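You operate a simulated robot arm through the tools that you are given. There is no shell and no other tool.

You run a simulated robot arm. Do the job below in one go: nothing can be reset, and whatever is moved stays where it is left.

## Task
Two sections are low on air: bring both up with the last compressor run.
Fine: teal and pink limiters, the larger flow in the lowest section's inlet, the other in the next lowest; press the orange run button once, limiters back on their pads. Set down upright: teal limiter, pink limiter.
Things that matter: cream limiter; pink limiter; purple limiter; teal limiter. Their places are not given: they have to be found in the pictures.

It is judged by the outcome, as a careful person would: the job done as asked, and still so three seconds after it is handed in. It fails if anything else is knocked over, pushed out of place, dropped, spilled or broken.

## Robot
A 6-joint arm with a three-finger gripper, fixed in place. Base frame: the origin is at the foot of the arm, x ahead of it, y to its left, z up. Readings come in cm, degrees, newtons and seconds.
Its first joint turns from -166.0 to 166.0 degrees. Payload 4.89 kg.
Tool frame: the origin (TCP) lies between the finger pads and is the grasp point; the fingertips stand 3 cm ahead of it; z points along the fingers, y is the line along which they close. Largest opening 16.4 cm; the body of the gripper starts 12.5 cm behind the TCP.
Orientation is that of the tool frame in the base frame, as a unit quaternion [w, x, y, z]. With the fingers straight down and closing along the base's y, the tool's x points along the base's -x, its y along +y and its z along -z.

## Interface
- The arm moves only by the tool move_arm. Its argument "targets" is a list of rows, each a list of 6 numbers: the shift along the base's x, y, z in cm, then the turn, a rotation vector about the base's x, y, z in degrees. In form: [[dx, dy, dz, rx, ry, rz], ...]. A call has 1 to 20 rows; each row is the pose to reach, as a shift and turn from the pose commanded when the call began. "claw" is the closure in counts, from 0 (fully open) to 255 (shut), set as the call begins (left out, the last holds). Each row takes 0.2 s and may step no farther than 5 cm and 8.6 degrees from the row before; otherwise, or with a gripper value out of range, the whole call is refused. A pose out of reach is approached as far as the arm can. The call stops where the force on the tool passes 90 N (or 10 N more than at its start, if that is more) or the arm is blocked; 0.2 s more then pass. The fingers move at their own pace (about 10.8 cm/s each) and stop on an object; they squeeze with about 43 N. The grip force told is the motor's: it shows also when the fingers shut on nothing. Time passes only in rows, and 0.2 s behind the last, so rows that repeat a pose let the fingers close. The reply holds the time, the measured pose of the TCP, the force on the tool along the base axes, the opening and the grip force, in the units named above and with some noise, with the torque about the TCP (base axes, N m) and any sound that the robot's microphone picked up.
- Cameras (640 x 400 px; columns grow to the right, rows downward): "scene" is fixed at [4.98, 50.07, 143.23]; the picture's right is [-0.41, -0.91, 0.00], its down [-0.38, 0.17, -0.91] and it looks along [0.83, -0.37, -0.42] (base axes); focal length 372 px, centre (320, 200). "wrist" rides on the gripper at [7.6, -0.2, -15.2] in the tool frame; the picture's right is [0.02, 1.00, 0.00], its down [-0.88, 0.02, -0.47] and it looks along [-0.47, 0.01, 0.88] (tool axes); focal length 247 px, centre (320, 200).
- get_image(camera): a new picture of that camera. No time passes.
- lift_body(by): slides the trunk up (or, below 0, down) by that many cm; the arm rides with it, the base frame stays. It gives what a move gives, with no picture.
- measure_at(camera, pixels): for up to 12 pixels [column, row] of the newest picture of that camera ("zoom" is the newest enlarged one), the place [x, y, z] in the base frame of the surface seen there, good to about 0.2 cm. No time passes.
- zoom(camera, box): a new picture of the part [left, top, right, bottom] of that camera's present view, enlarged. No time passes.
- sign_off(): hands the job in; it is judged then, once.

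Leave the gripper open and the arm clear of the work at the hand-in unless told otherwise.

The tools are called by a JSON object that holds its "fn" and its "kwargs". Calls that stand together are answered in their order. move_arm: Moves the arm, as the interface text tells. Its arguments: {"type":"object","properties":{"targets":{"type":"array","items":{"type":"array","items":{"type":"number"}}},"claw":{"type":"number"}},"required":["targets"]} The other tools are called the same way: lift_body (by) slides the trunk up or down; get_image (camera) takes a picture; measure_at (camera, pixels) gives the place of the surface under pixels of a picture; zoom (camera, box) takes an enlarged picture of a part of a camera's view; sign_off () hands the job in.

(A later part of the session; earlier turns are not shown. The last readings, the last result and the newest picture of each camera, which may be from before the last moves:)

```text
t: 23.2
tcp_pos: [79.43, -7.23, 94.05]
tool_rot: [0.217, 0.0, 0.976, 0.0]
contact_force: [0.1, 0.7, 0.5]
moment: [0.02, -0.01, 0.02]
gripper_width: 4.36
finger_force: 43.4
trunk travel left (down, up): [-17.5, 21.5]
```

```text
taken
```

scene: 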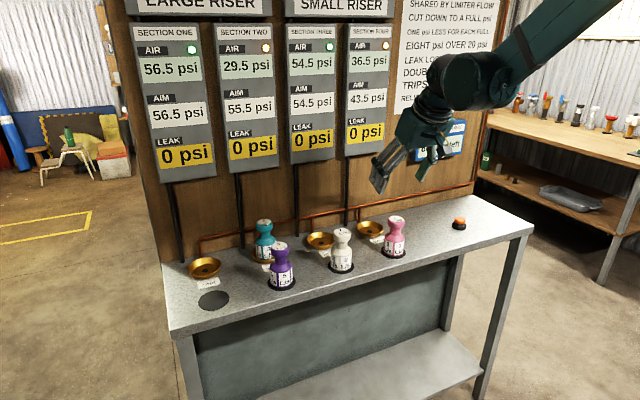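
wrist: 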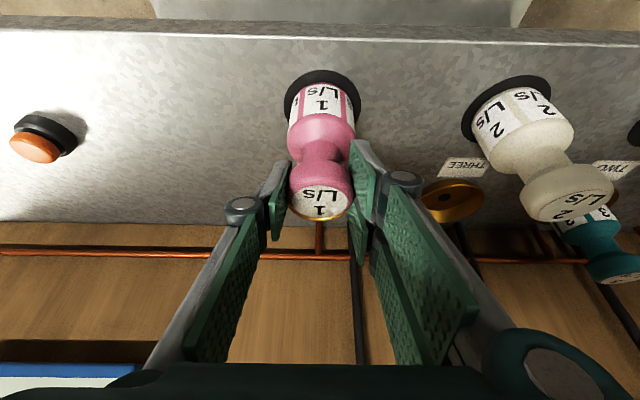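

Pink is gripped (4.36 cm, 43 N). I'll lift it 6 cm and carry it straight forward 13.3 cm to hover over inlet four.

{"fn": "move_arm", "kwargs": {"targets": [[0, 0, 0.5, 0, 0, 0], [0, 0, 2, 0, 0, 0], [0, 0, 4, 0, 0, 0], [0, 0, 6, 0, 0, 0], [3, 0, 6, 0, 0, 0], [6, 0, 6, 0, 0, 0], [9, 0, 6, 0, 0, 0], [12, 0, 6, 0, 0, 0], [13.3, 0, 6, 0, 0, 0], [13.3, 0, 6, 0, 0, 0]]}}

{"fn": "get_image", "kwargs": {"camera": "wrist"}}

{"fn": "get_image", "kwargs": {"camera": "scene"}}

{"fn": "zoom", "kwargs": {"camera": "wrist", "box": [260, 20, 380, 140]}}

```text
t: 25.4
tcp_pos: [92.87, -7.3, 100.18]
tool_rot: [0.216, 0.0, 0.976, 0.0]
contact_force: [1.4, 0.4, -3.1]
moment: [0.01, 0.02, 0.02]
gripper_width: 4.34
finger_force: 43.0
trunk travel left (down, up): [-17.5, 21.5]
```

```text
taken
```

wrist: 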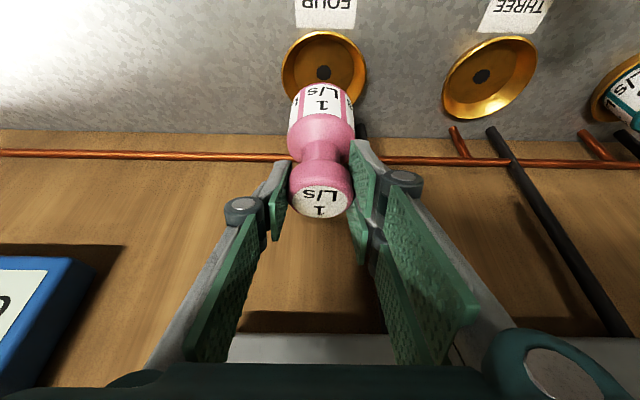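

```text
taken
```

scene: 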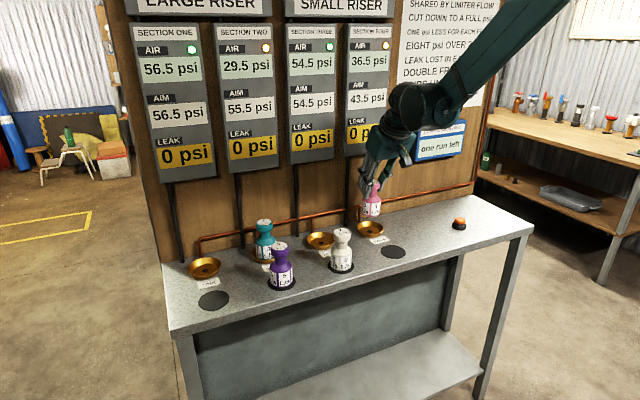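

```text
3.33 times, centred on (320, 80) of wrist
```

zoom: 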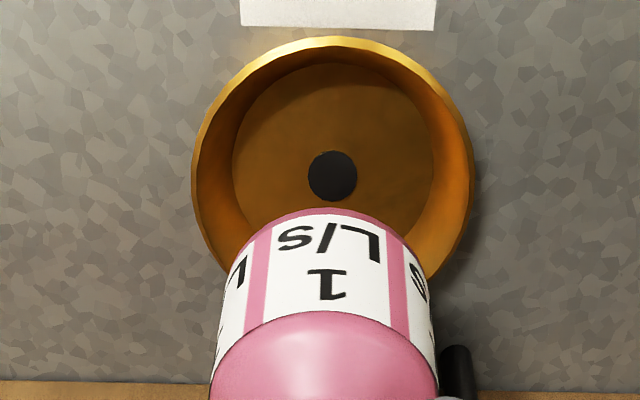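

The hole is slightly to the right of pink's axis (333 against 325 in the zoom), so I need about +0.25 cm in y. I'll measure to confirm.

{"fn": "measure_at", "kwargs": {"camera": "zoom", "pixels": [[332, 176], [320, 213], [215, 380], [438, 380], [193, 170], [473, 170], [335, 45]]}}

{"fn": "measure_at", "kwargs": {"camera": "wrist", "pixels": [[324, 73], [320, 195], [319, 86], [320, 120]]}}

```text
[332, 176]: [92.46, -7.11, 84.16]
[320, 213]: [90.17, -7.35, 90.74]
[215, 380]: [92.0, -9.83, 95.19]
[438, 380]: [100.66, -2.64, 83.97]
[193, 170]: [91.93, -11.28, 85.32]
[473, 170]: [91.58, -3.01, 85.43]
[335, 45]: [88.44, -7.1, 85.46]
```

```text
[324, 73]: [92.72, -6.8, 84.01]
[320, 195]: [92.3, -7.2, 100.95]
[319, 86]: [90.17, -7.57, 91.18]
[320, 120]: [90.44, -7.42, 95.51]
```

Pink sits at about (92.85, -7.3) and the bowl centre at (92.65, -7.05). I'll correct by (-0.15, +0.25) while lowering to just above the floor.

{"fn": "move_arm", "kwargs": {"targets": [[-0.15, 0.25, 0, 0, 0, 0], [-0.15, 0.25, -1.5, 0, 0, 0], [-0.15, 0.25, -3, 0, 0, 0], [-0.15, 0.25, -4, 0, 0, 0], [-0.15, 0.25, -4.8, 0, 0, 0], [-0.15, 0.25, -5.5, 0, 0, 0], [-0.15, 0.25, -5.5, 0, 0, 0]]}}

{"fn": "get_image", "kwargs": {"camera": "wrist"}}

{"fn": "zoom", "kwargs": {"camera": "wrist", "box": [260, 40, 380, 160]}}

{"fn": "zoom", "kwargs": {"camera": "scene", "box": [310, 150, 440, 280]}}

```text
t: 27.0
tcp_pos: [92.7, -6.94, 94.66]
tool_rot: [0.217, 0.001, 0.976, -0.001]
contact_force: [-0.5, 0.4, -3.4]
moment: [-0.01, -0.02, 0.03]
gripper_width: 4.33
finger_force: 43.1
trunk travel left (down, up): [-17.5, 21.5]
```

```text
taken
```

wrist: 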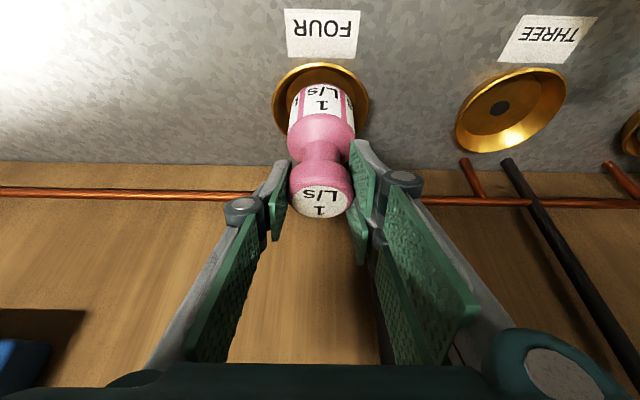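

```text
3.33 times, centred on (320, 100) of wrist
```

zoom: 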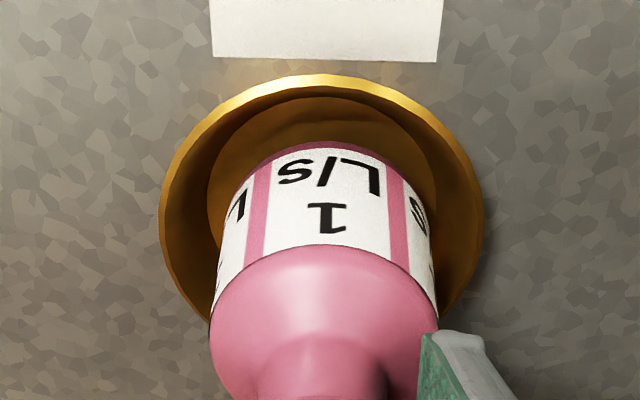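

```text
3.08 times, centred on (375, 215) of scene
```

zoom: 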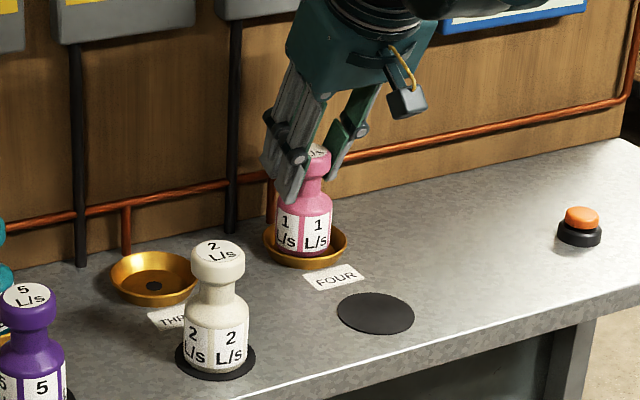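

Pink is centred inside the bowl labelled FOUR, about half a centimetre above the floor. I'll lower the last bit in small steps.

{"fn": "move_arm", "kwargs": {"targets": [[0, 0, -0.15, 0, 0, 0], [0, 0, -0.3, 0, 0, 0], [0, 0, -0.42, 0, 0, 0], [0, 0, -0.42, 0, 0, 0]]}}

```text
t: 28.0
tcp_pos: [92.7, -7.0, 94.18]
tool_rot: [0.216, 0.0, 0.976, 0.0]
contact_force: [-0.2, 0.0, -3.9]
moment: [0.01, 0.0, -0.02]
gripper_width: 4.32
finger_force: 42.9
trunk travel left (down, up): [-17.5, 21.5]
```

The force still reads about -3.9 N, so pink hasn't touched yet. I'll continue in 0.1 cm steps.

{"fn": "move_arm", "kwargs": {"targets": [[0, 0, -0.08, 0, 0, 0], [0, 0, -0.16, 0, 0, 0], [0, 0, -0.16, 0, 0, 0]]}}

```text
t: 28.8
tcp_pos: [92.57, -6.83, 93.98]
tool_rot: [0.217, -0.001, 0.976, 0.001]
contact_force: [-0.7, 0.1, -0.6]
moment: [-0.08, -0.02, -0.05]
gripper_width: 4.35
finger_force: 43.1
trunk travel left (down, up): [-17.5, 21.5]
```

The load has dropped to -0.6 N, so it is just touching. I'll go 0.05 cm more, then open.

{"fn": "move_arm", "kwargs": {"targets": [[0, 0, -0.05, 0, 0, 0], [0, 0, -0.05, 0, 0, 0]]}}

{"fn": "move_arm", "kwargs": {"targets": [[0, 0, 0, 0, 0, 0], [0, 0, 0, 0, 0, 0], [0, 0, 0, 0, 0, 0], [0, 0, 0, 0, 0, 0]], "claw": 60}}

{"fn": "get_image", "kwargs": {"camera": "wrist"}}

{"fn": "zoom", "kwargs": {"camera": "scene", "box": [310, 150, 440, 280]}}

```text
t: 29.4
tcp_pos: [92.67, -6.96, 94.13]
tool_rot: [0.217, 0.001, 0.976, -0.001]
contact_force: [0.1, 3.8, 8.3]
moment: [0.1, -0.08, 0.0]
gripper_width: 4.33
finger_force: 43.2
trunk travel left (down, up): [-17.5, 21.5]
```

```text
t: 30.4
tcp_pos: [92.57, -6.89, 94.03]
tool_rot: [0.217, 0.0, 0.976, 0.0]
contact_force: [0.2, 0.4, -0.1]
moment: [0.03, -0.02, 0.0]
gripper_width: 12.54
finger_force: 0.1
trunk travel left (down, up): [-17.5, 21.5]
```

```text
taken
```

wrist: 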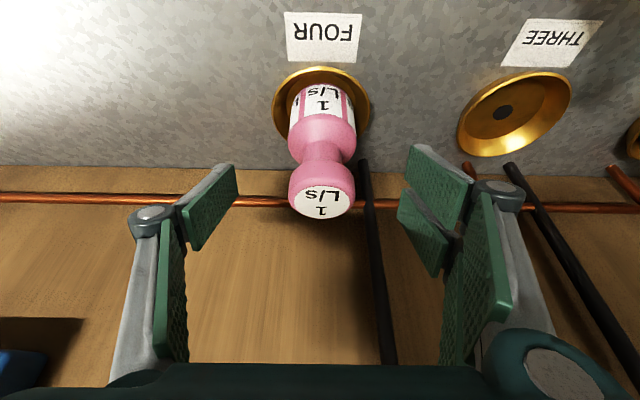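

```text
3.08 times, centred on (375, 215) of scene
```

zoom: 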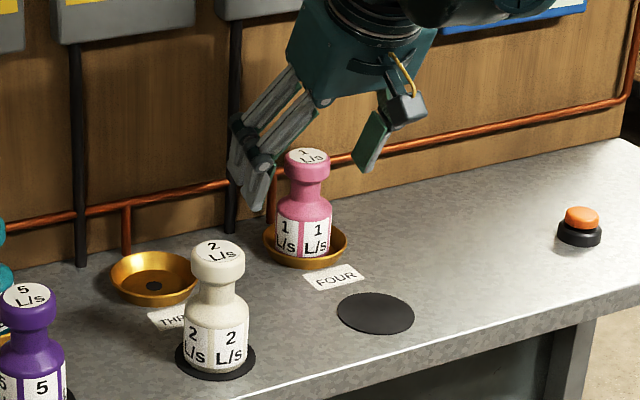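

Pink stands upright in inlet four. I'll retreat up and away, bring the tool back to vertical, and go above the button near (82, -34).

{"fn": "move_arm", "kwargs": {"targets": [[0, 0, 2, 0, 0, 0], [0, 0, 5, 0, 0, 0], [-1, 0, 9, 0, 0, 0], [-3, 0, 13, 0, 0, 0], [-4.2, -4.5, 13, 0, 6, 0], [-5.5, -9, 13, 0, 12, 0], [-6.7, -13.5, 13, 0, 18, 0], [-8, -18, 13, 0, 25, 0], [-9.2, -22.5, 13, 0, 25, 0], [-10.4, -27, 13, 0, 25, 0], [-10.4, -27, 13, 0, 25, 0]]}}

{"fn": "get_image", "kwargs": {"camera": "wrist"}}

{"fn": "get_image", "kwargs": {"camera": "scene"}}

```text
t: 32.8
tcp_pos: [82.11, -34.21, 107.26]
tool_rot: [0.0, 0.001, 1.0, 0.0]
contact_force: [-0.5, 0.0, -0.6]
moment: [0.04, -0.05, 0.01]
gripper_width: 12.52
finger_force: 0.1
trunk travel left (down, up): [-17.5, 21.5]
```

```text
taken
```

wrist: 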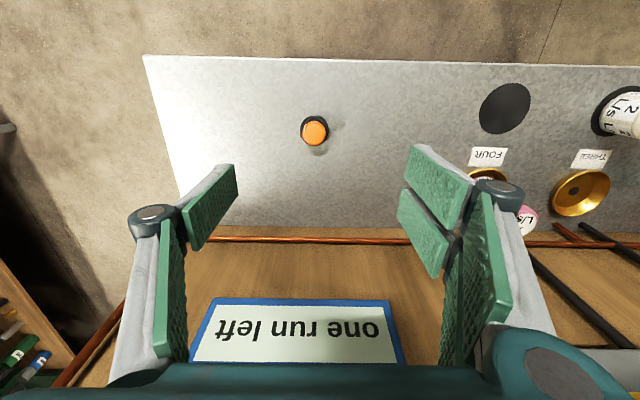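

```text
taken
```

scene: 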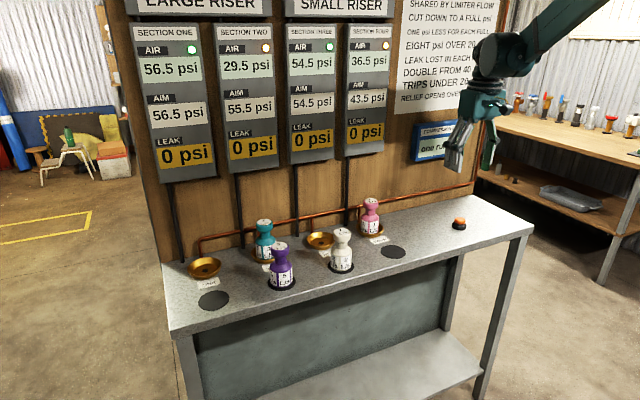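

The button is at (314,132) in the wrist view and the tool is vertical above it. I'll measure it exactly and check that both limiters are well seated.

{"fn": "zoom", "kwargs": {"camera": "wrist", "box": [290, 108, 340, 158]}}

{"fn": "measure_at", "kwargs": {"camera": "wrist", "pixels": [[314, 132], [303, 132], [326, 132], [314, 122], [315, 143], [320, 118], [340, 150], [502, 108]]}}

{"fn": "zoom", "kwargs": {"camera": "scene", "box": [190, 190, 410, 310]}}

```text
8.00 times, centred on (315, 133) of wrist
```

zoom: 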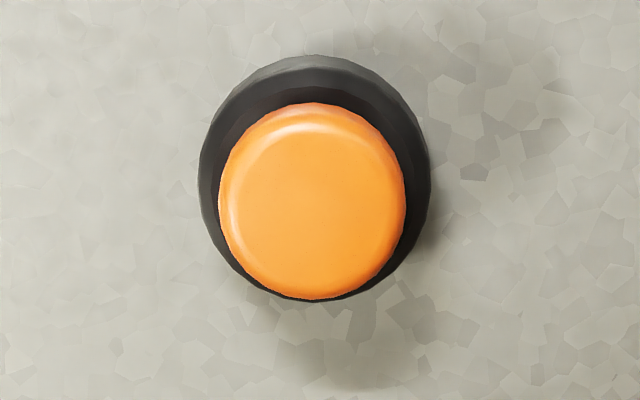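

```text
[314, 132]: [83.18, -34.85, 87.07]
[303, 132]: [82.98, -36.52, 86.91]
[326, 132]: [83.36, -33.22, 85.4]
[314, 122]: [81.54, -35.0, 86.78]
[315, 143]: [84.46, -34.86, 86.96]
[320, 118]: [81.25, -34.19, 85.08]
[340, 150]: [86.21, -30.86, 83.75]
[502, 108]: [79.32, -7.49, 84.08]
```

```text
2.91 times, centred on (300, 250) of scene
```

zoom: 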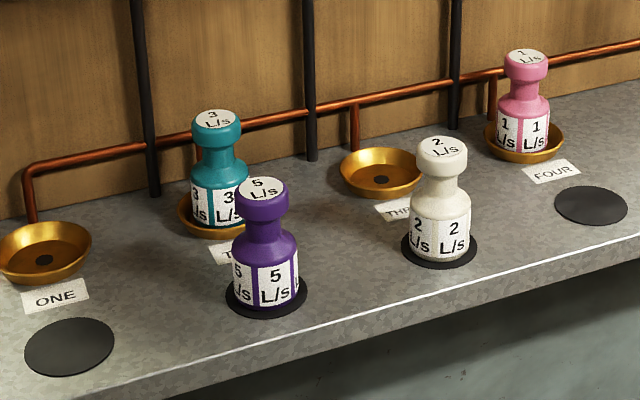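

Both limiters stand upright in bowls TWO and FOUR. The button top is centred at (83.0, -34.9, 87.1). I'll close the fingers and descend until the tips are about 4–5 cm above it.

{"fn": "move_arm", "kwargs": {"targets": [[0.9, -0.7, 0, 0, 0, 0], [0.9, -0.7, -3, 0, 0, 0], [0.9, -0.7, -6, 0, 0, 0], [0.9, -0.7, -9, 0, 0, 0], [0.9, -0.7, -12, 0, 0, 0], [0.9, -0.7, -12, 0, 0, 0]], "claw": 255}}

{"fn": "get_image", "kwargs": {"camera": "wrist"}}

{"fn": "zoom", "kwargs": {"camera": "scene", "box": [400, 130, 520, 250]}}

```text
t: 34.2
tcp_pos: [83.36, -34.8, 94.98]
tool_rot: [0.0, 0.0, 1.0, 0.0]
contact_force: [-0.4, -0.2, -0.3]
moment: [0.02, 0.04, 0.0]
gripper_width: 0.02
finger_force: 42.5
trunk travel left (down, up): [-17.5, 21.5]
```

```text
taken
```

wrist: 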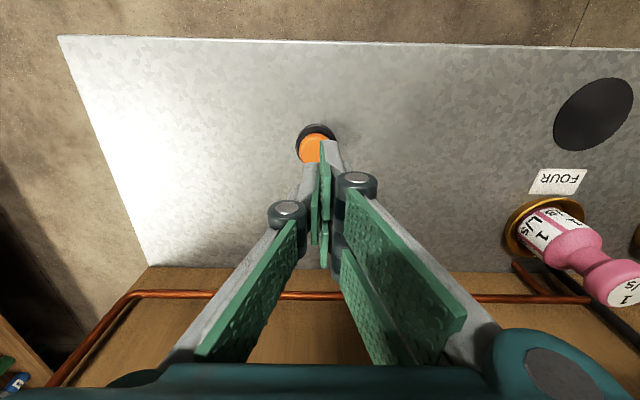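

```text
3.33 times, centred on (460, 190) of scene
```

zoom: 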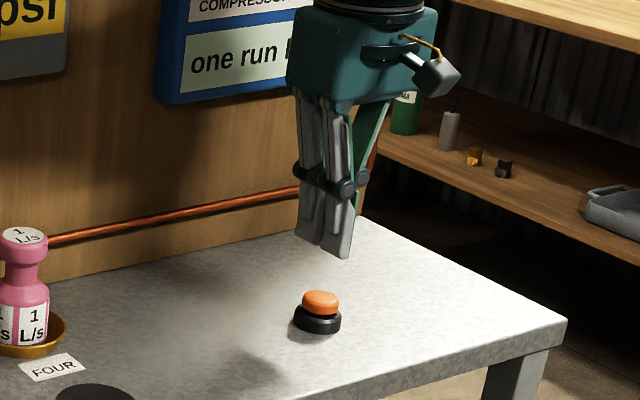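

The TCP reads (83.4, -34.8, 95.0), and the button appears at (312,148), slightly left of the finger line. I'll re-measure the button from this nearer view to centre the press.

{"fn": "zoom", "kwargs": {"camera": "wrist", "box": [280, 110, 360, 190]}}

{"fn": "measure_at", "kwargs": {"camera": "wrist", "pixels": [[312, 148], [301, 148], [312, 137], [312, 158], [322, 148], [330, 148], [336, 150], [318, 175], [326, 200]]}}

{"fn": "measure_at", "kwargs": {"camera": "scene", "pixels": [[459, 220], [459, 222], [455, 221], [463, 221], [459, 218], [518, 217], [461, 203], [464, 206]]}}

```text
5.00 times, centred on (320, 150) of wrist
```

zoom: 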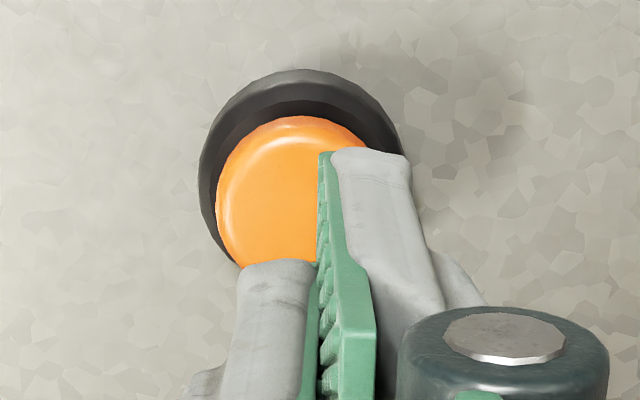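

```text
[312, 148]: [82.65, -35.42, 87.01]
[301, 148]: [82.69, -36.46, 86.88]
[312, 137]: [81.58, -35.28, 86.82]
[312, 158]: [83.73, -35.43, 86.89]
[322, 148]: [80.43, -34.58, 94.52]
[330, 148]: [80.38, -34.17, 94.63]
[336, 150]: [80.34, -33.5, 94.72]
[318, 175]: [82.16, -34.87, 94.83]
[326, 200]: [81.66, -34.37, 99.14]
```

```text
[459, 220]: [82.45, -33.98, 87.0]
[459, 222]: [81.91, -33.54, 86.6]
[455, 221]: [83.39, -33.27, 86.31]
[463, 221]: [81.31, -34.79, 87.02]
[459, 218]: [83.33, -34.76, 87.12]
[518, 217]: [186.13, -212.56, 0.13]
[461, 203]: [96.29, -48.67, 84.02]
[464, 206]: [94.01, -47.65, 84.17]
```

The button centre is confirmed at about (83.0, -34.9), under the closed fingertips, with its top at z≈87.05. I'll lower the tips to just above the cap.

{"fn": "move_arm", "kwargs": {"targets": [[-0.1, 0, -1.5, 0, 0, 0], [-0.1, 0, -3, 0, 0, 0], [-0.1, 0, -4.2, 0, 0, 0], [-0.1, 0, -4.2, 0, 0, 0]]}}

{"fn": "zoom", "kwargs": {"camera": "scene", "box": [420, 160, 500, 240]}}

```text
t: 35.2
tcp_pos: [83.04, -34.75, 90.81]
tool_rot: [0.001, 0.0, 1.0, 0.0]
contact_force: [-0.1, 0.5, 0.0]
moment: [0.04, 0.02, 0.0]
gripper_width: 0.0
finger_force: 43.5
trunk travel left (down, up): [-17.5, 21.5]
```

```text
5.00 times, centred on (460, 200) of scene
```

zoom: 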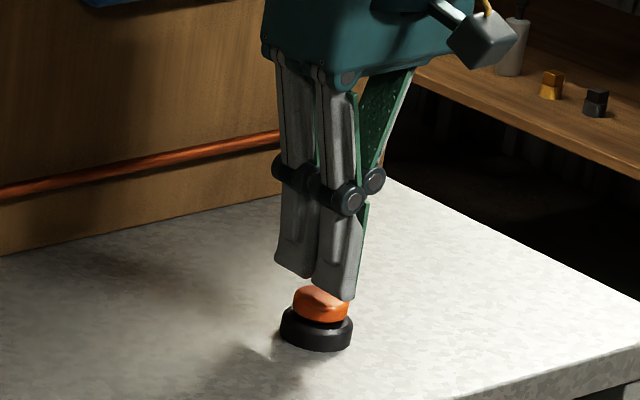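

The tips are about 0.7 cm above the cap. I'll press down in small steps in one continuous downward motion, checking force and sound.

{"fn": "move_arm", "kwargs": {"targets": [[0, 0, -0.4, 0, 0, 0], [0, 0, -0.7, 0, 0, 0], [0, 0, -0.9, 0, 0, 0], [0, 0, -1.1, 0, 0, 0], [0, 0, -1.1, 0, 0, 0]]}}

```text
t: 36.4
tcp_pos: [82.97, -34.52, 89.79]
tool_rot: [0.0, 0.0, 1.0, 0.0]
contact_force: [-0.3, 0.2, 0.4]
moment: [-0.01, 0.02, 0.0]
gripper_width: 0.0
finger_force: 43.2
trunk travel left (down, up): [-17.5, 21.5]
```

There is no contact force yet at TCP z=89.8. I'll look before continuing.

{"fn": "zoom", "kwargs": {"camera": "scene", "box": [430, 190, 490, 240]}}

{"fn": "get_image", "kwargs": {"camera": "scene"}}

```text
8.00 times, centred on (460, 215) of scene
```

zoom: 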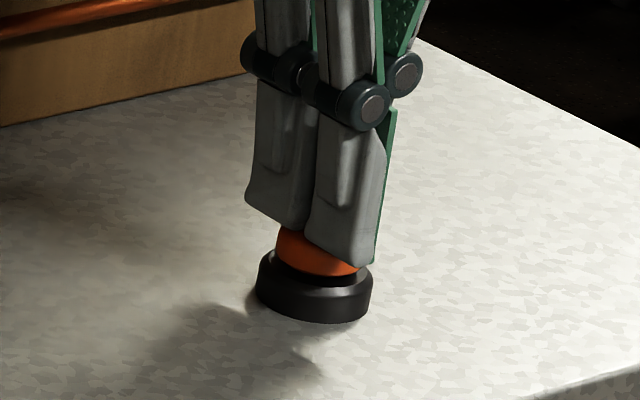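

```text
taken
```

scene: 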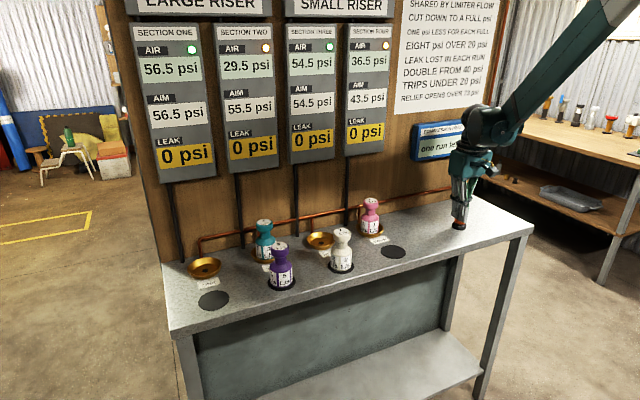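

I'll measure the fingertip bottoms in this enlarged view to see how far they are from the cap.

{"fn": "measure_at", "kwargs": {"camera": "zoom", "pixels": [[345, 255], [315, 235], [370, 258], [275, 215], [300, 222], [300, 262], [340, 268], [300, 270], [320, 300], [345, 240]]}}

```text
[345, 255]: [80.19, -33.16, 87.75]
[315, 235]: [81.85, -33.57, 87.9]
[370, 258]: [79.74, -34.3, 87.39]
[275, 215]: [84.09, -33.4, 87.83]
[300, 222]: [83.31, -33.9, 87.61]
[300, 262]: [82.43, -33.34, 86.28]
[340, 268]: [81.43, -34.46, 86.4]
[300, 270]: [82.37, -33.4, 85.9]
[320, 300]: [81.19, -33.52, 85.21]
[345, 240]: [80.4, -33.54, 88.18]
```

The visible tips are at about z≈87.4, still slightly above the cap (87.05). I'll continue down slowly with force checking.

{"fn": "move_arm", "kwargs": {"targets": [[0, 0, -0.15, 0, 0, 0], [0, 0, -0.3, 0, 0, 0], [0, 0, -0.45, 0, 0, 0], [0, 0, -0.6, 0, 0, 0], [0, 0, -0.6, 0, 0, 0]]}}

{"fn": "get_image", "kwargs": {"camera": "scene"}}

```text
t: 37.6
tcp_pos: [82.92, -34.72, 89.22]
tool_rot: [0.0, 0.0, 1.0, -0.001]
contact_force: [-0.4, -1.1, 1.9]
moment: [0.0, 0.0, 0.01]
gripper_width: 0.01
finger_force: 42.7
trunk travel left (down, up): [-17.5, 21.5]
```

```text
taken
```

scene: 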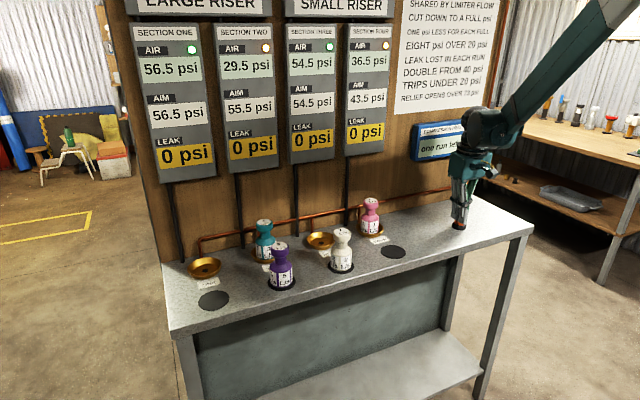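

The force is now +1.9 N, so contact is just beginning. The gauges haven't changed. I'll continue the same press downward.

{"fn": "move_arm", "kwargs": {"targets": [[0, 0, -0.1, 0, 0, 0], [0, 0, -0.2, 0, 0, 0], [0, 0, -0.3, 0, 0, 0], [0, 0, -0.4, 0, 0, 0], [0, 0, -0.4, 0, 0, 0]]}}

{"fn": "get_image", "kwargs": {"camera": "scene"}}

{"fn": "zoom", "kwargs": {"camera": "scene", "box": [430, 190, 490, 240]}}

```text
t: 38.8
tcp_pos: [82.95, -34.72, 88.73]
tool_rot: [0.0, 0.0, 1.0, 0.001]
contact_force: [2.3, -0.4, 6.4]
moment: [-0.04, -0.1, -0.01]
gripper_width: 0.59
finger_force: 44.9
trunk travel left (down, up): [-17.5, 21.5]
heard: click
```

```text
taken
```

scene: 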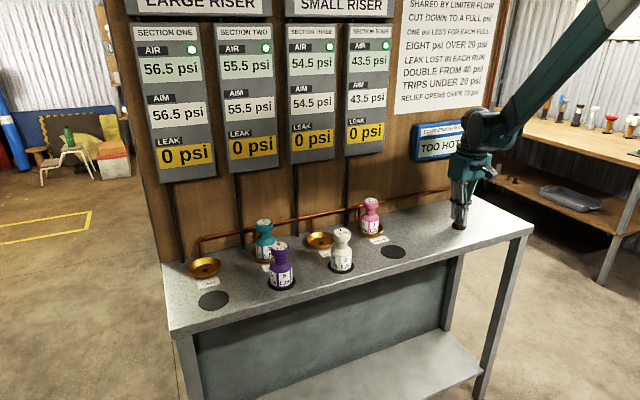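

```text
8.00 times, centred on (460, 215) of scene
```

zoom: 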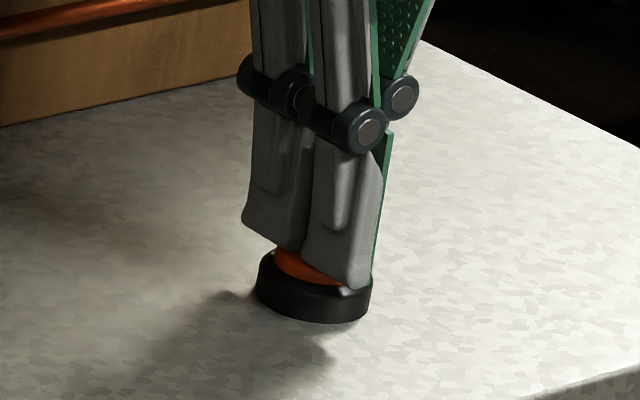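

I heard a click. Sections two and four now read 55.5 and 43.5 psi, all lamps are green, and the compressor shows "TOO HOT". I'll lift straight off the button, fingers still closed.

{"fn": "move_arm", "kwargs": {"targets": [[0, 0, 1, 0, 0, 0], [0, 0, 3.5, 0, 0, 0], [0, 0, 7.5, 0, 0, 0], [0, 0, 12, 0, 0, 0], [0, 0, 15, 0, 0, 0], [0, 0, 18.3, 0, 0, 0], [0, 0, 18.3, 0, 0, 0]]}}

{"fn": "zoom", "kwargs": {"camera": "scene", "box": [120, 0, 520, 250]}}

```text
t: 40.4
tcp_pos: [83.03, -34.49, 106.96]
tool_rot: [0.0, 0.0, 1.0, 0.0]
contact_force: [-0.4, 0.7, -0.1]
moment: [-0.02, -0.05, 0.0]
gripper_width: 0.0
finger_force: 45.2
trunk travel left (down, up): [-17.5, 21.5]
```

```text
1.60 times, centred on (320, 125) of scene
```

zoom: 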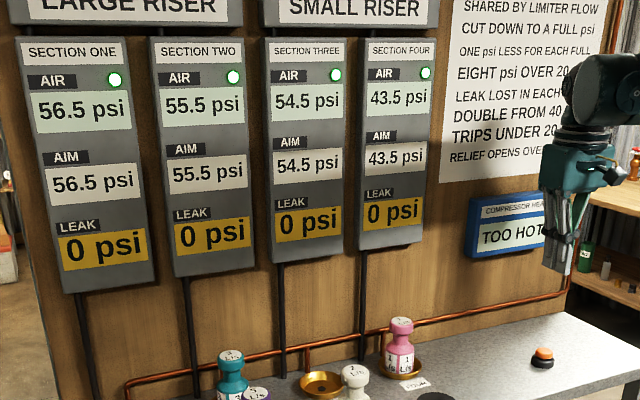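

Every section is at its aim. Now I'll fetch pink: open the fingers, tilt back to 25°, and move to above inlet four with the tips well above pink's top.

{"fn": "move_arm", "kwargs": {"targets": [[1.1, 4.6, 0, 0, -6, 0], [2.2, 9.2, 0, 0, -12, 0], [3.3, 13.8, 0, 0, -18, 0], [4.4, 18.4, 0, 0, -25, 0], [5.5, 23, 0, 0, -25, 0], [6.6, 27.6, 0, 0, -25, 0], [9.6, 27.6, -3.5, 0, -25, 0], [9.6, 27.6, -3.5, 0, -25, 0]], "claw": 60}}

{"fn": "get_image", "kwargs": {"camera": "wrist"}}

{"fn": "get_image", "kwargs": {"camera": "scene"}}

```text
t: 42.2
tcp_pos: [92.7, -7.06, 103.51]
tool_rot: [0.216, 0.0, 0.976, 0.0]
contact_force: [-0.6, -0.4, 0.0]
moment: [-0.09, -0.01, -0.04]
gripper_width: 12.54
finger_force: 0.1
trunk travel left (down, up): [-17.5, 21.5]
```

```text
taken
```

wrist: 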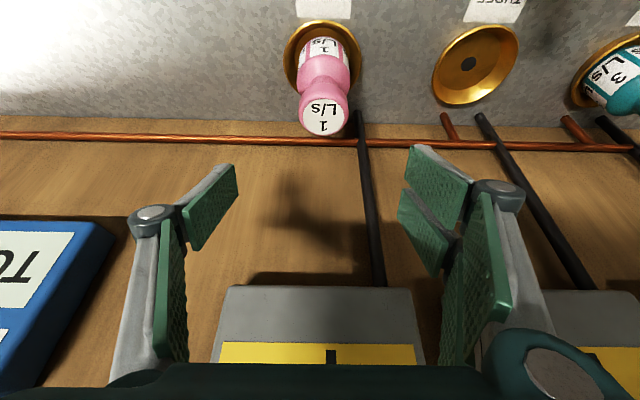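

```text
taken
```

scene: 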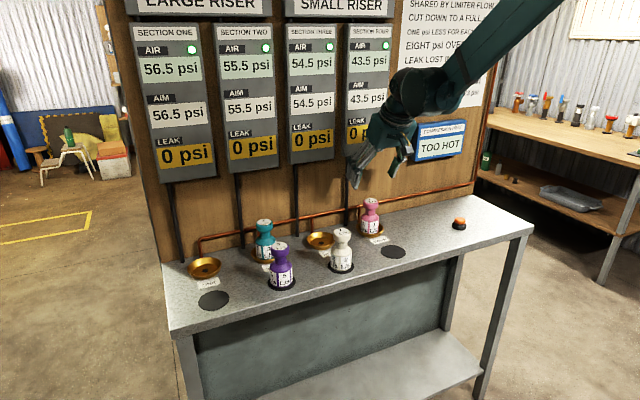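

The arm is above pink, whose top is at (325,115) in the wrist view. I'll measure its knob before descending.

{"fn": "measure_at", "kwargs": {"camera": "wrist", "pixels": [[325, 116], [303, 112], [347, 112], [325, 104], [325, 130], [322, 45]]}}

```text
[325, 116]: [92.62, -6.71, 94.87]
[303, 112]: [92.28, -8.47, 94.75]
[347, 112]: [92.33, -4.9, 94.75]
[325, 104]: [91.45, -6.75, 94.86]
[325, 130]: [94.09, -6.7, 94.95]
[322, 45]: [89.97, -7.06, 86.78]
```

Pink's knob centre is (92.65, -6.7), and the TCP y is -7.05. I'll shift +0.33 in y and descend to z≈94.1.

{"fn": "move_arm", "kwargs": {"targets": [[0, 0.33, -2, 0, 0, 0], [0, 0.33, -5, 0, 0, 0], [0, 0.33, -8, 0, 0, 0], [0, 0.33, -9.4, 0, 0, 0], [0, 0.33, -9.4, 0, 0, 0]]}}

{"fn": "get_image", "kwargs": {"camera": "wrist"}}

```text
t: 43.4
tcp_pos: [92.61, -6.89, 94.06]
tool_rot: [0.216, -0.001, 0.976, 0.0]
contact_force: [0.5, 0.3, -0.2]
moment: [0.03, 0.03, -0.01]
gripper_width: 12.56
finger_force: 0.0
trunk travel left (down, up): [-17.5, 21.5]
```

```text
taken
```

wrist: 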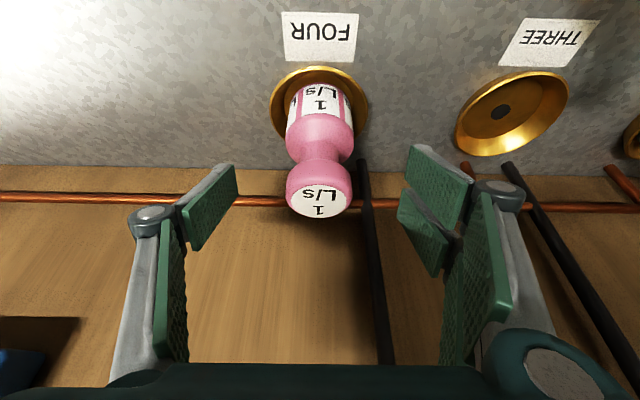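

The knob's top is at (319,201), well aligned. I'll close on it.

{"fn": "move_arm", "kwargs": {"targets": [[0, 0, 0, 0, 0, 0], [0, 0, 0, 0, 0, 0], [0, 0, 0, 0, 0, 0], [0, 0, 0, 0, 0, 0], [0, 0, 0, 0, 0, 0]], "claw": 255}}

{"fn": "move_arm", "kwargs": {"targets": [[0, 0, 0.5, 0, 0, 0], [0, 0, 2, 0, 0, 0], [0, 0, 4, 0, 0, 0], [0, 0, 6, 0, 0, 0], [0, 0, 6, 0, 0, 0]]}}

{"fn": "get_image", "kwargs": {"camera": "wrist"}}

{"fn": "zoom", "kwargs": {"camera": "scene", "box": [310, 150, 440, 280]}}

```text
t: 44.6
tcp_pos: [92.64, -6.93, 94.08]
tool_rot: [0.216, 0.0, 0.976, 0.0]
contact_force: [0.6, -1.3, 1.1]
moment: [0.05, -0.02, 0.0]
gripper_width: 4.36
finger_force: 43.2
trunk travel left (down, up): [-17.5, 21.5]
```

```text
t: 45.8
tcp_pos: [92.68, -6.77, 100.15]
tool_rot: [0.216, 0.001, 0.976, 0.0]
contact_force: [-0.3, 0.0, -2.0]
moment: [0.01, -0.03, -0.03]
gripper_width: 4.34
finger_force: 42.4
trunk travel left (down, up): [-17.5, 21.5]
```

```text
taken
```

wrist: 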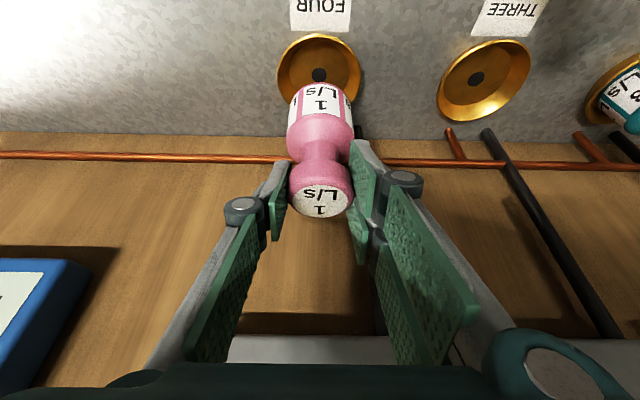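

```text
3.08 times, centred on (375, 215) of scene
```

zoom: 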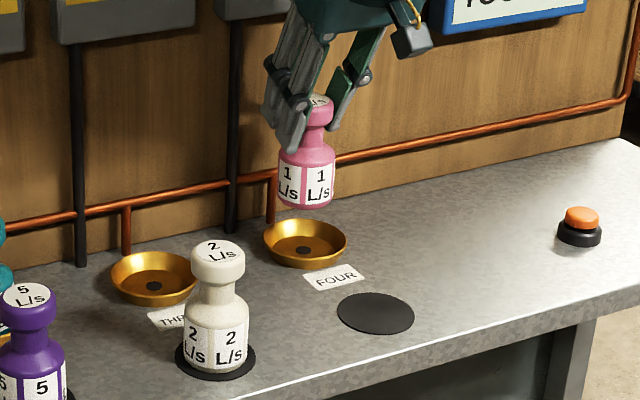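

Pink is held upright 6 cm above inlet four. I'll carry it straight back 13.25 cm to hover above its pad.

{"fn": "move_arm", "kwargs": {"targets": [[-3, 0, 0, 0, 0, 0], [-6, 0, 0, 0, 0, 0], [-9, 0, 0, 0, 0, 0], [-12, 0, 0, 0, 0, 0], [-13.25, 0, 0, 0, 0, 0], [-13.25, 0, 0, 0, 0, 0]]}}

{"fn": "get_image", "kwargs": {"camera": "wrist"}}

{"fn": "zoom", "kwargs": {"camera": "wrist", "box": [260, 20, 380, 140]}}

{"fn": "zoom", "kwargs": {"camera": "scene", "box": [330, 150, 460, 280]}}

```text
t: 47.2
tcp_pos: [79.22, -6.74, 100.27]
tool_rot: [0.216, 0.0, 0.976, 0.0]
contact_force: [-0.7, -1.1, -2.2]
moment: [-0.01, -0.02, 0.0]
gripper_width: 4.35
finger_force: 43.0
trunk travel left (down, up): [-17.5, 21.5]
```

```text
taken
```

wrist: 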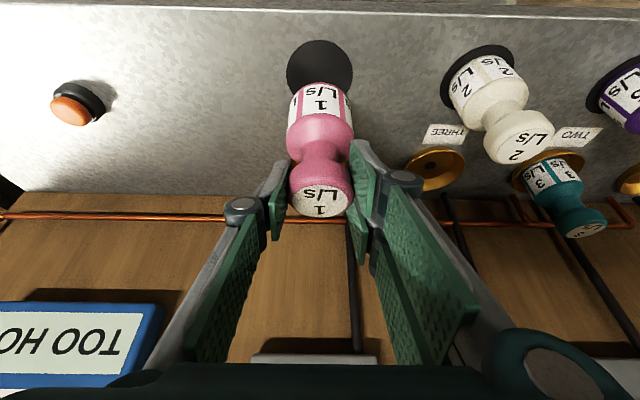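

```text
3.33 times, centred on (320, 80) of wrist
```

zoom: 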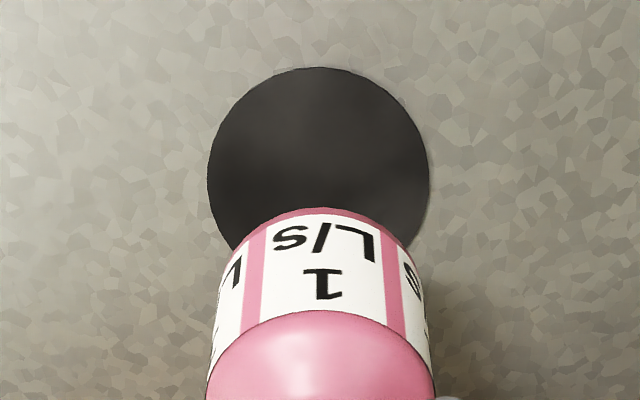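

```text
3.08 times, centred on (395, 215) of scene
```

zoom: 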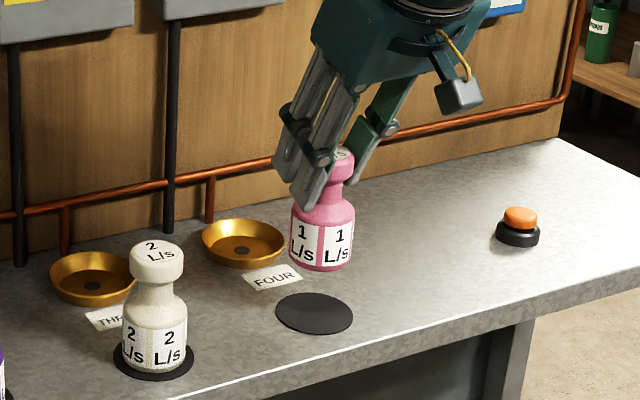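

Pink is centred column-wise over its pad. I'll measure the pad's edges and pink's lower front to check x.

{"fn": "measure_at", "kwargs": {"camera": "wrist", "pixels": [[319, 42], [288, 70], [351, 70], [319, 60], [320, 86], [319, 74], [320, 95]]}}

{"fn": "measure_at", "kwargs": {"camera": "zoom", "pixels": [[314, 313], [276, 310], [352, 317], [314, 333], [320, 265]]}}

```text
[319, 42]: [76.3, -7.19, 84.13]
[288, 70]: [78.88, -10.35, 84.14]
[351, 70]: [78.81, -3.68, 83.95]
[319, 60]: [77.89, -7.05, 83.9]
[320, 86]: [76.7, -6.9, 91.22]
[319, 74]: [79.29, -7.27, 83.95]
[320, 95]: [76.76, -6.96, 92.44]
```

```text
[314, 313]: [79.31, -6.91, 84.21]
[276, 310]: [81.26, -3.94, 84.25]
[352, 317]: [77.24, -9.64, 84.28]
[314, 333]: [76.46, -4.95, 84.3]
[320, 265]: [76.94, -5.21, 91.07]
```

Pink is at (79.4, -6.9) and the pad centre at (79.35, -7.0). I'll lower to just above the pad.

{"fn": "move_arm", "kwargs": {"targets": [[0, -0.05, -1.5, 0, 0, 0], [0, -0.05, -3, 0, 0, 0], [0, -0.05, -4.2, 0, 0, 0], [0, -0.05, -5, 0, 0, 0], [0, -0.05, -5.6, 0, 0, 0], [0, -0.05, -5.6, 0, 0, 0]]}}

```text
t: 48.6
tcp_pos: [79.35, -6.81, 94.55]
tool_rot: [0.217, 0.0, 0.976, 0.0]
contact_force: [0.7, -0.8, -3.5]
moment: [-0.05, 0.04, -0.01]
gripper_width: 4.37
finger_force: 42.8
trunk travel left (down, up): [-17.5, 21.5]
```

No contact yet, with the weight still carried (-3.5 N). I'll continue in small steps.

{"fn": "move_arm", "kwargs": {"targets": [[0, 0, -0.12, 0, 0, 0], [0, 0, -0.24, 0, 0, 0], [0, 0, -0.36, 0, 0, 0], [0, 0, -0.36, 0, 0, 0]]}}

```text
t: 49.6
tcp_pos: [79.28, -6.76, 94.21]
tool_rot: [0.216, 0.001, 0.976, 0.0]
contact_force: [0.1, -0.2, -4.0]
moment: [0.01, 0.0, 0.0]
gripper_width: 4.36
finger_force: 43.4
trunk travel left (down, up): [-17.5, 21.5]
```

Still carried. I'll go another 0.1–0.2 cm.

{"fn": "move_arm", "kwargs": {"targets": [[0, 0, -0.07, 0, 0, 0], [0, 0, -0.14, 0, 0, 0], [0, 0, -0.14, 0, 0, 0]]}}

```text
t: 50.4
tcp_pos: [79.39, -6.85, 94.1]
tool_rot: [0.217, -0.001, 0.976, 0.0]
contact_force: [2.5, 0.8, 3.1]
moment: [0.21, -0.16, -0.04]
gripper_width: 4.37
finger_force: 43.1
trunk travel left (down, up): [-17.5, 21.5]
```

The force is now +3.1 N, so pink is on its pad. I'll release it and look.

{"fn": "move_arm", "kwargs": {"targets": [[0, 0, 0, 0, 0, 0], [0, 0, 0, 0, 0, 0], [0, 0, 0, 0, 0, 0], [0, 0, 0, 0, 0, 0]], "claw": 60}}

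{"fn": "get_image", "kwargs": {"camera": "wrist"}}

{"fn": "zoom", "kwargs": {"camera": "scene", "box": [330, 150, 460, 280]}}

```text
t: 51.4
tcp_pos: [79.32, -6.74, 94.08]
tool_rot: [0.216, 0.0, 0.976, 0.0]
contact_force: [0.2, 0.2, -0.3]
moment: [0.03, -0.04, 0.0]
gripper_width: 12.55
finger_force: 0.0
trunk travel left (down, up): [-17.5, 21.5]
```

```text
taken
```

wrist: 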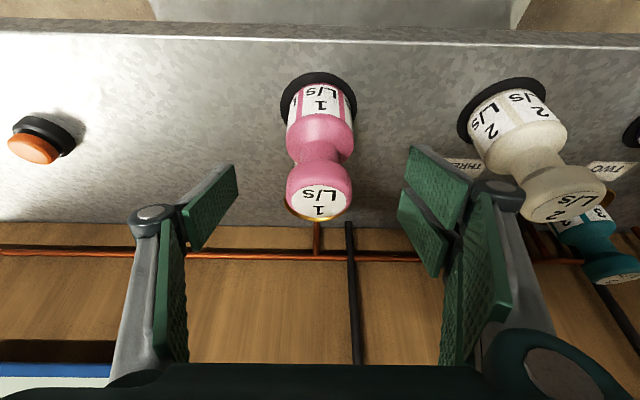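

```text
3.08 times, centred on (395, 215) of scene
```

zoom: 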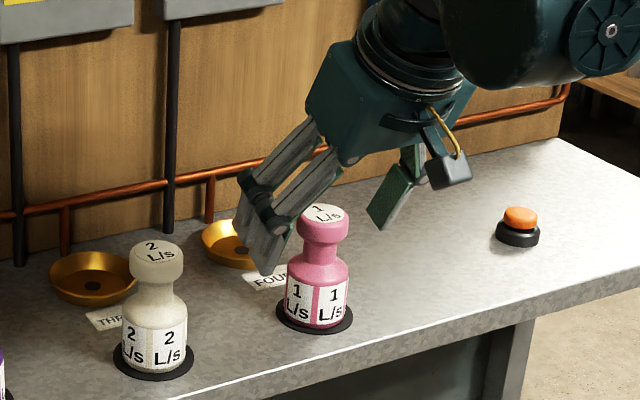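

Pink is upright and centred on its pad. I'll rise clear and cross to above teal in inlet two.

{"fn": "move_arm", "kwargs": {"targets": [[0, 0, 2, 0, 0, 0], [0, 0, 5, 0, 0, 0], [0, 0, 9, 0, 0, 0], [0, 0, 13, 0, 0, 0], [1.3, 4.22, 13, 0, 0, 0], [2.6, 8.45, 13, 0, 0, 0], [3.9, 12.7, 13, 0, 0, 0], [5.2, 16.9, 13, 0, 0, 0], [6.5, 21.1, 13, 0, 0, 0], [7.8, 25.35, 13, 0, 0, 0], [9.1, 29.6, 13, 0, 0, 0], [10.3, 33.8, 13, 0, 0, 0], [13.3, 33.8, 9.5, 0, 0, 0], [13.3, 33.8, 9.5, 0, 0, 0]]}}

{"fn": "get_image", "kwargs": {"camera": "wrist"}}

{"fn": "get_image", "kwargs": {"camera": "scene"}}

```text
t: 54.4
tcp_pos: [92.51, 27.15, 103.36]
tool_rot: [0.217, 0.001, 0.976, -0.001]
contact_force: [0.0, 1.0, -1.3]
moment: [-0.09, 0.01, -0.03]
gripper_width: 12.53
finger_force: 0.2
trunk travel left (down, up): [-17.5, 21.5]
```

```text
taken
```

wrist: 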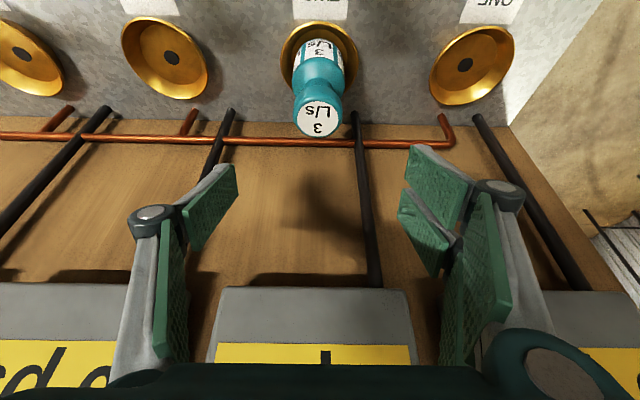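

```text
taken
```

scene: 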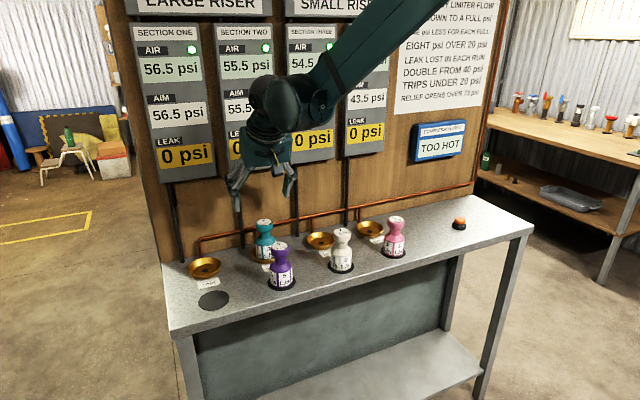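

Teal's top is at (319,117) below the gripper. I'll measure its knob centre.

{"fn": "measure_at", "kwargs": {"camera": "wrist", "pixels": [[319, 117], [298, 114], [341, 114], [319, 105], [319, 132]]}}

```text
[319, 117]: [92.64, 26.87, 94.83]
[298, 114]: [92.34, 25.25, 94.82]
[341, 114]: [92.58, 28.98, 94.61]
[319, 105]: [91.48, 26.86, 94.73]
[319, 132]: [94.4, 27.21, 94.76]
```

Teal's knob centre is (92.7, 27.05), and the TCP is at (92.5, 27.15). I'll shift slightly and descend to z≈94.05.

{"fn": "move_arm", "kwargs": {"targets": [[0.1, -0.08, -2, 0, 0, 0], [0.1, -0.08, -5, 0, 0, 0], [0.1, -0.08, -8, 0, 0, 0], [0.1, -0.08, -9.4, 0, 0, 0], [0.1, -0.08, -9.4, 0, 0, 0]]}}

{"fn": "get_image", "kwargs": {"camera": "wrist"}}

```text
t: 55.6
tcp_pos: [92.69, 26.9, 94.19]
tool_rot: [0.216, 0.0, 0.976, 0.0]
contact_force: [1.0, 1.3, -0.9]
moment: [-0.02, 0.0, -0.02]
gripper_width: 12.53
finger_force: 0.1
trunk travel left (down, up): [-17.5, 21.5]
```

```text
taken
```

wrist: 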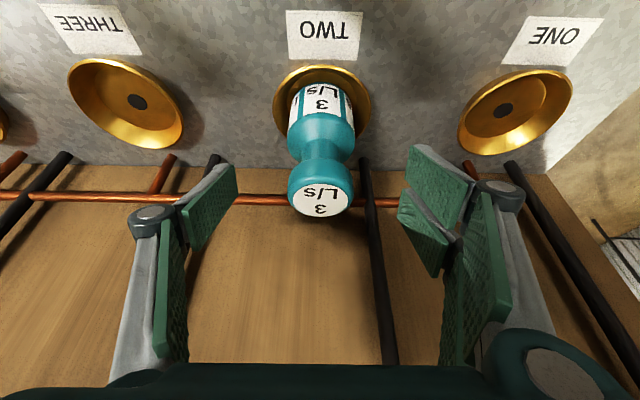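

The alignment is good, with the knob's top at (320,200). I'll close and lift 6 cm.

{"fn": "move_arm", "kwargs": {"targets": [[0, 0, 0, 0, 0, 0], [0, 0, 0, 0, 0, 0], [0, 0, 0, 0, 0, 0], [0, 0, 0, 0, 0, 0], [0, 0, 0, 0, 0, 0]], "claw": 255}}

{"fn": "move_arm", "kwargs": {"targets": [[0, 0, 0.5, 0, 0, 0], [0, 0, 2, 0, 0, 0], [0, 0, 4, 0, 0, 0], [0, 0, 6, 0, 0, 0], [0, 0, 6, 0, 0, 0]]}}

{"fn": "get_image", "kwargs": {"camera": "wrist"}}

{"fn": "zoom", "kwargs": {"camera": "scene", "box": [200, 170, 330, 300]}}

```text
t: 56.8
tcp_pos: [92.7, 27.07, 94.25]
tool_rot: [0.217, 0.0, 0.976, -0.001]
contact_force: [0.2, 0.3, 0.1]
moment: [-0.04, -0.03, -0.01]
gripper_width: 4.36
finger_force: 43.1
trunk travel left (down, up): [-17.5, 21.5]
```

```text
t: 58.0
tcp_pos: [92.78, 26.8, 100.15]
tool_rot: [0.216, 0.0, 0.976, 0.0]
contact_force: [-0.1, -0.3, -2.8]
moment: [0.03, -0.05, 0.03]
gripper_width: 4.36
finger_force: 43.5
trunk travel left (down, up): [-17.5, 21.5]
```

```text
taken
```

wrist: 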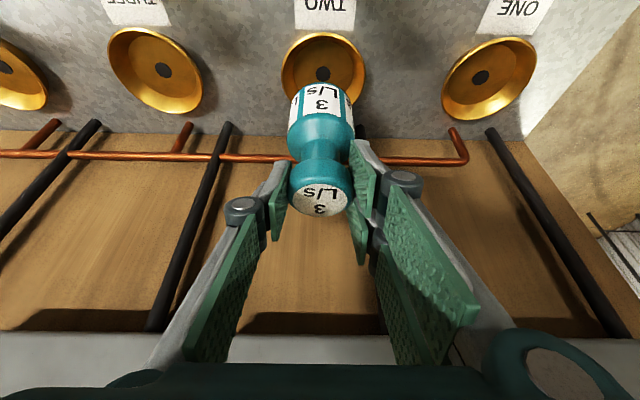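

```text
3.08 times, centred on (265, 235) of scene
```

zoom: 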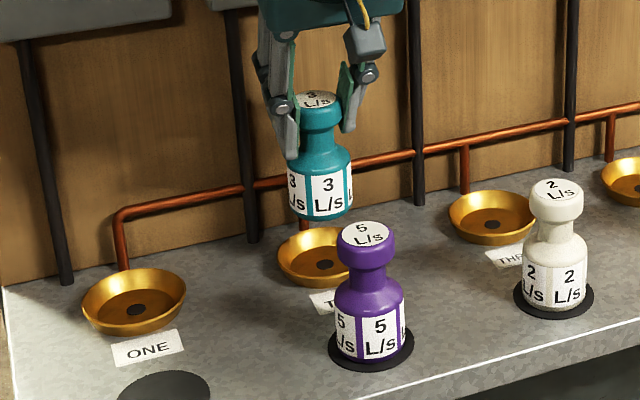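

Teal is held upright. I'll back away from the wall while rising so it clears purple, move diagonally over to pad one, and hover.

{"fn": "move_arm", "kwargs": {"targets": [[-2.2, 0, 2.7, 0, 0, 0], [-4.4, 0, 5.4, 0, 0, 0], [-6.7, 0.5, 8, 0, 0, 0], [-8, 4, 8, 0, 0, 0], [-9.3, 7.4, 8, 0, 0, 0], [-10.6, 10.7, 8, 0, 0, 0], [-12, 14, 8, 0, 0, 0], [-13.3, 17.05, 8, 0, 0, 0], [-13.3, 17.05, 5, 0, 0, 0], [-13.3, 17.05, 2, 0, 0, 0], [-13.3, 17.05, 0, 0, 0, 0], [-13.3, 17.05, 0, 0, 0, 0]]}}

{"fn": "get_image", "kwargs": {"camera": "wrist"}}

{"fn": "zoom", "kwargs": {"camera": "wrist", "box": [260, 20, 380, 140]}}

{"fn": "get_image", "kwargs": {"camera": "scene"}}

{"fn": "measure_at", "kwargs": {"camera": "wrist", "pixels": [[320, 42], [288, 70], [351, 70], [320, 60], [320, 86], [319, 74], [320, 95]]}}

```text
t: 60.6
tcp_pos: [79.47, 44.15, 100.11]
tool_rot: [0.217, 0.0, 0.976, 0.0]
contact_force: [0.6, 0.3, -3.3]
moment: [-0.01, 0.02, 0.0]
gripper_width: 4.34
finger_force: 43.1
trunk travel left (down, up): [-17.5, 21.5]
```

```text
taken
```

wrist: 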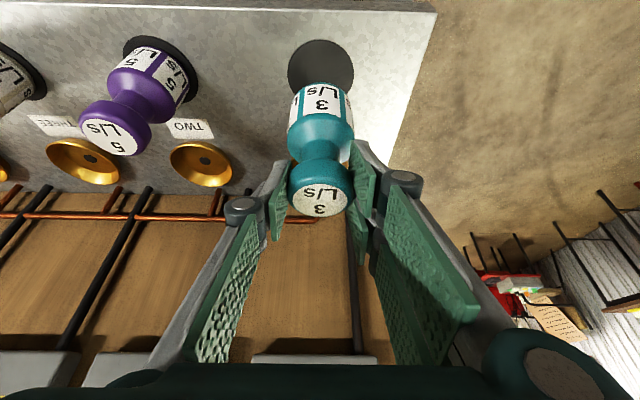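

```text
3.33 times, centred on (320, 80) of wrist
```

zoom: 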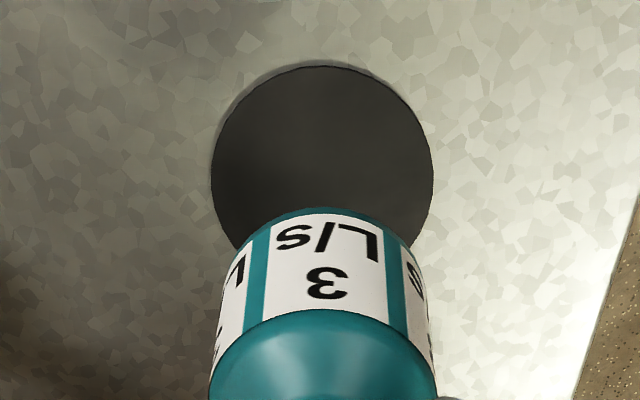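

```text
taken
```

scene: 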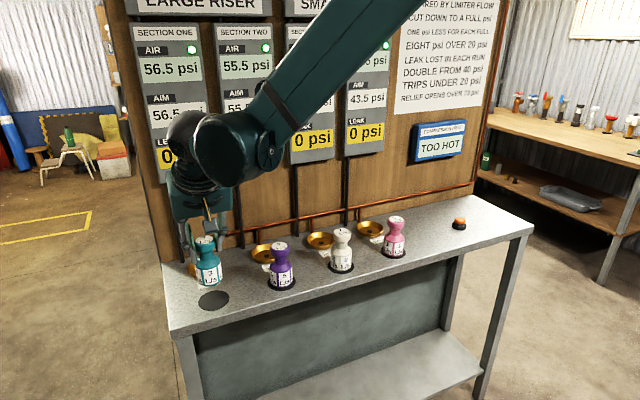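

```text
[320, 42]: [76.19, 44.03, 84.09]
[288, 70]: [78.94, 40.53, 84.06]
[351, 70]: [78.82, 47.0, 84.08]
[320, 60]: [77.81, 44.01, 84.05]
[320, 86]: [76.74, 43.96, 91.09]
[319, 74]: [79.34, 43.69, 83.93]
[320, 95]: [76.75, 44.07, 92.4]
```

Teal is at (79.4, 44.0), centred over its pad at (79.4, 44.0). I'll lower to just above the pad.

{"fn": "move_arm", "kwargs": {"targets": [[0, 0, -1.5, 0, 0, 0], [0, 0, -3, 0, 0, 0], [0, 0, -4.2, 0, 0, 0], [0, 0, -5, 0, 0, 0], [0, 0, -5.6, 0, 0, 0], [0, 0, -5.6, 0, 0, 0]]}}

{"fn": "move_arm", "kwargs": {"targets": [[0, 0, -0.1, 0, 0, 0], [0, 0, -0.2, 0, 0, 0], [0, 0, -0.2, 0, 0, 0]]}}

```text
t: 62.0
tcp_pos: [79.44, 43.94, 94.48]
tool_rot: [0.216, 0.0, 0.976, 0.0]
contact_force: [-0.5, 0.3, -3.4]
moment: [-0.03, 0.01, 0.02]
gripper_width: 4.34
finger_force: 43.0
trunk travel left (down, up): [-17.5, 21.5]
```

```text
t: 62.8
tcp_pos: [79.53, 43.99, 94.39]
tool_rot: [0.216, 0.0, 0.976, 0.0]
contact_force: [0.8, 0.4, -2.8]
moment: [0.03, -0.01, 0.02]
gripper_width: 4.36
finger_force: 43.1
trunk travel left (down, up): [-17.5, 21.5]
```

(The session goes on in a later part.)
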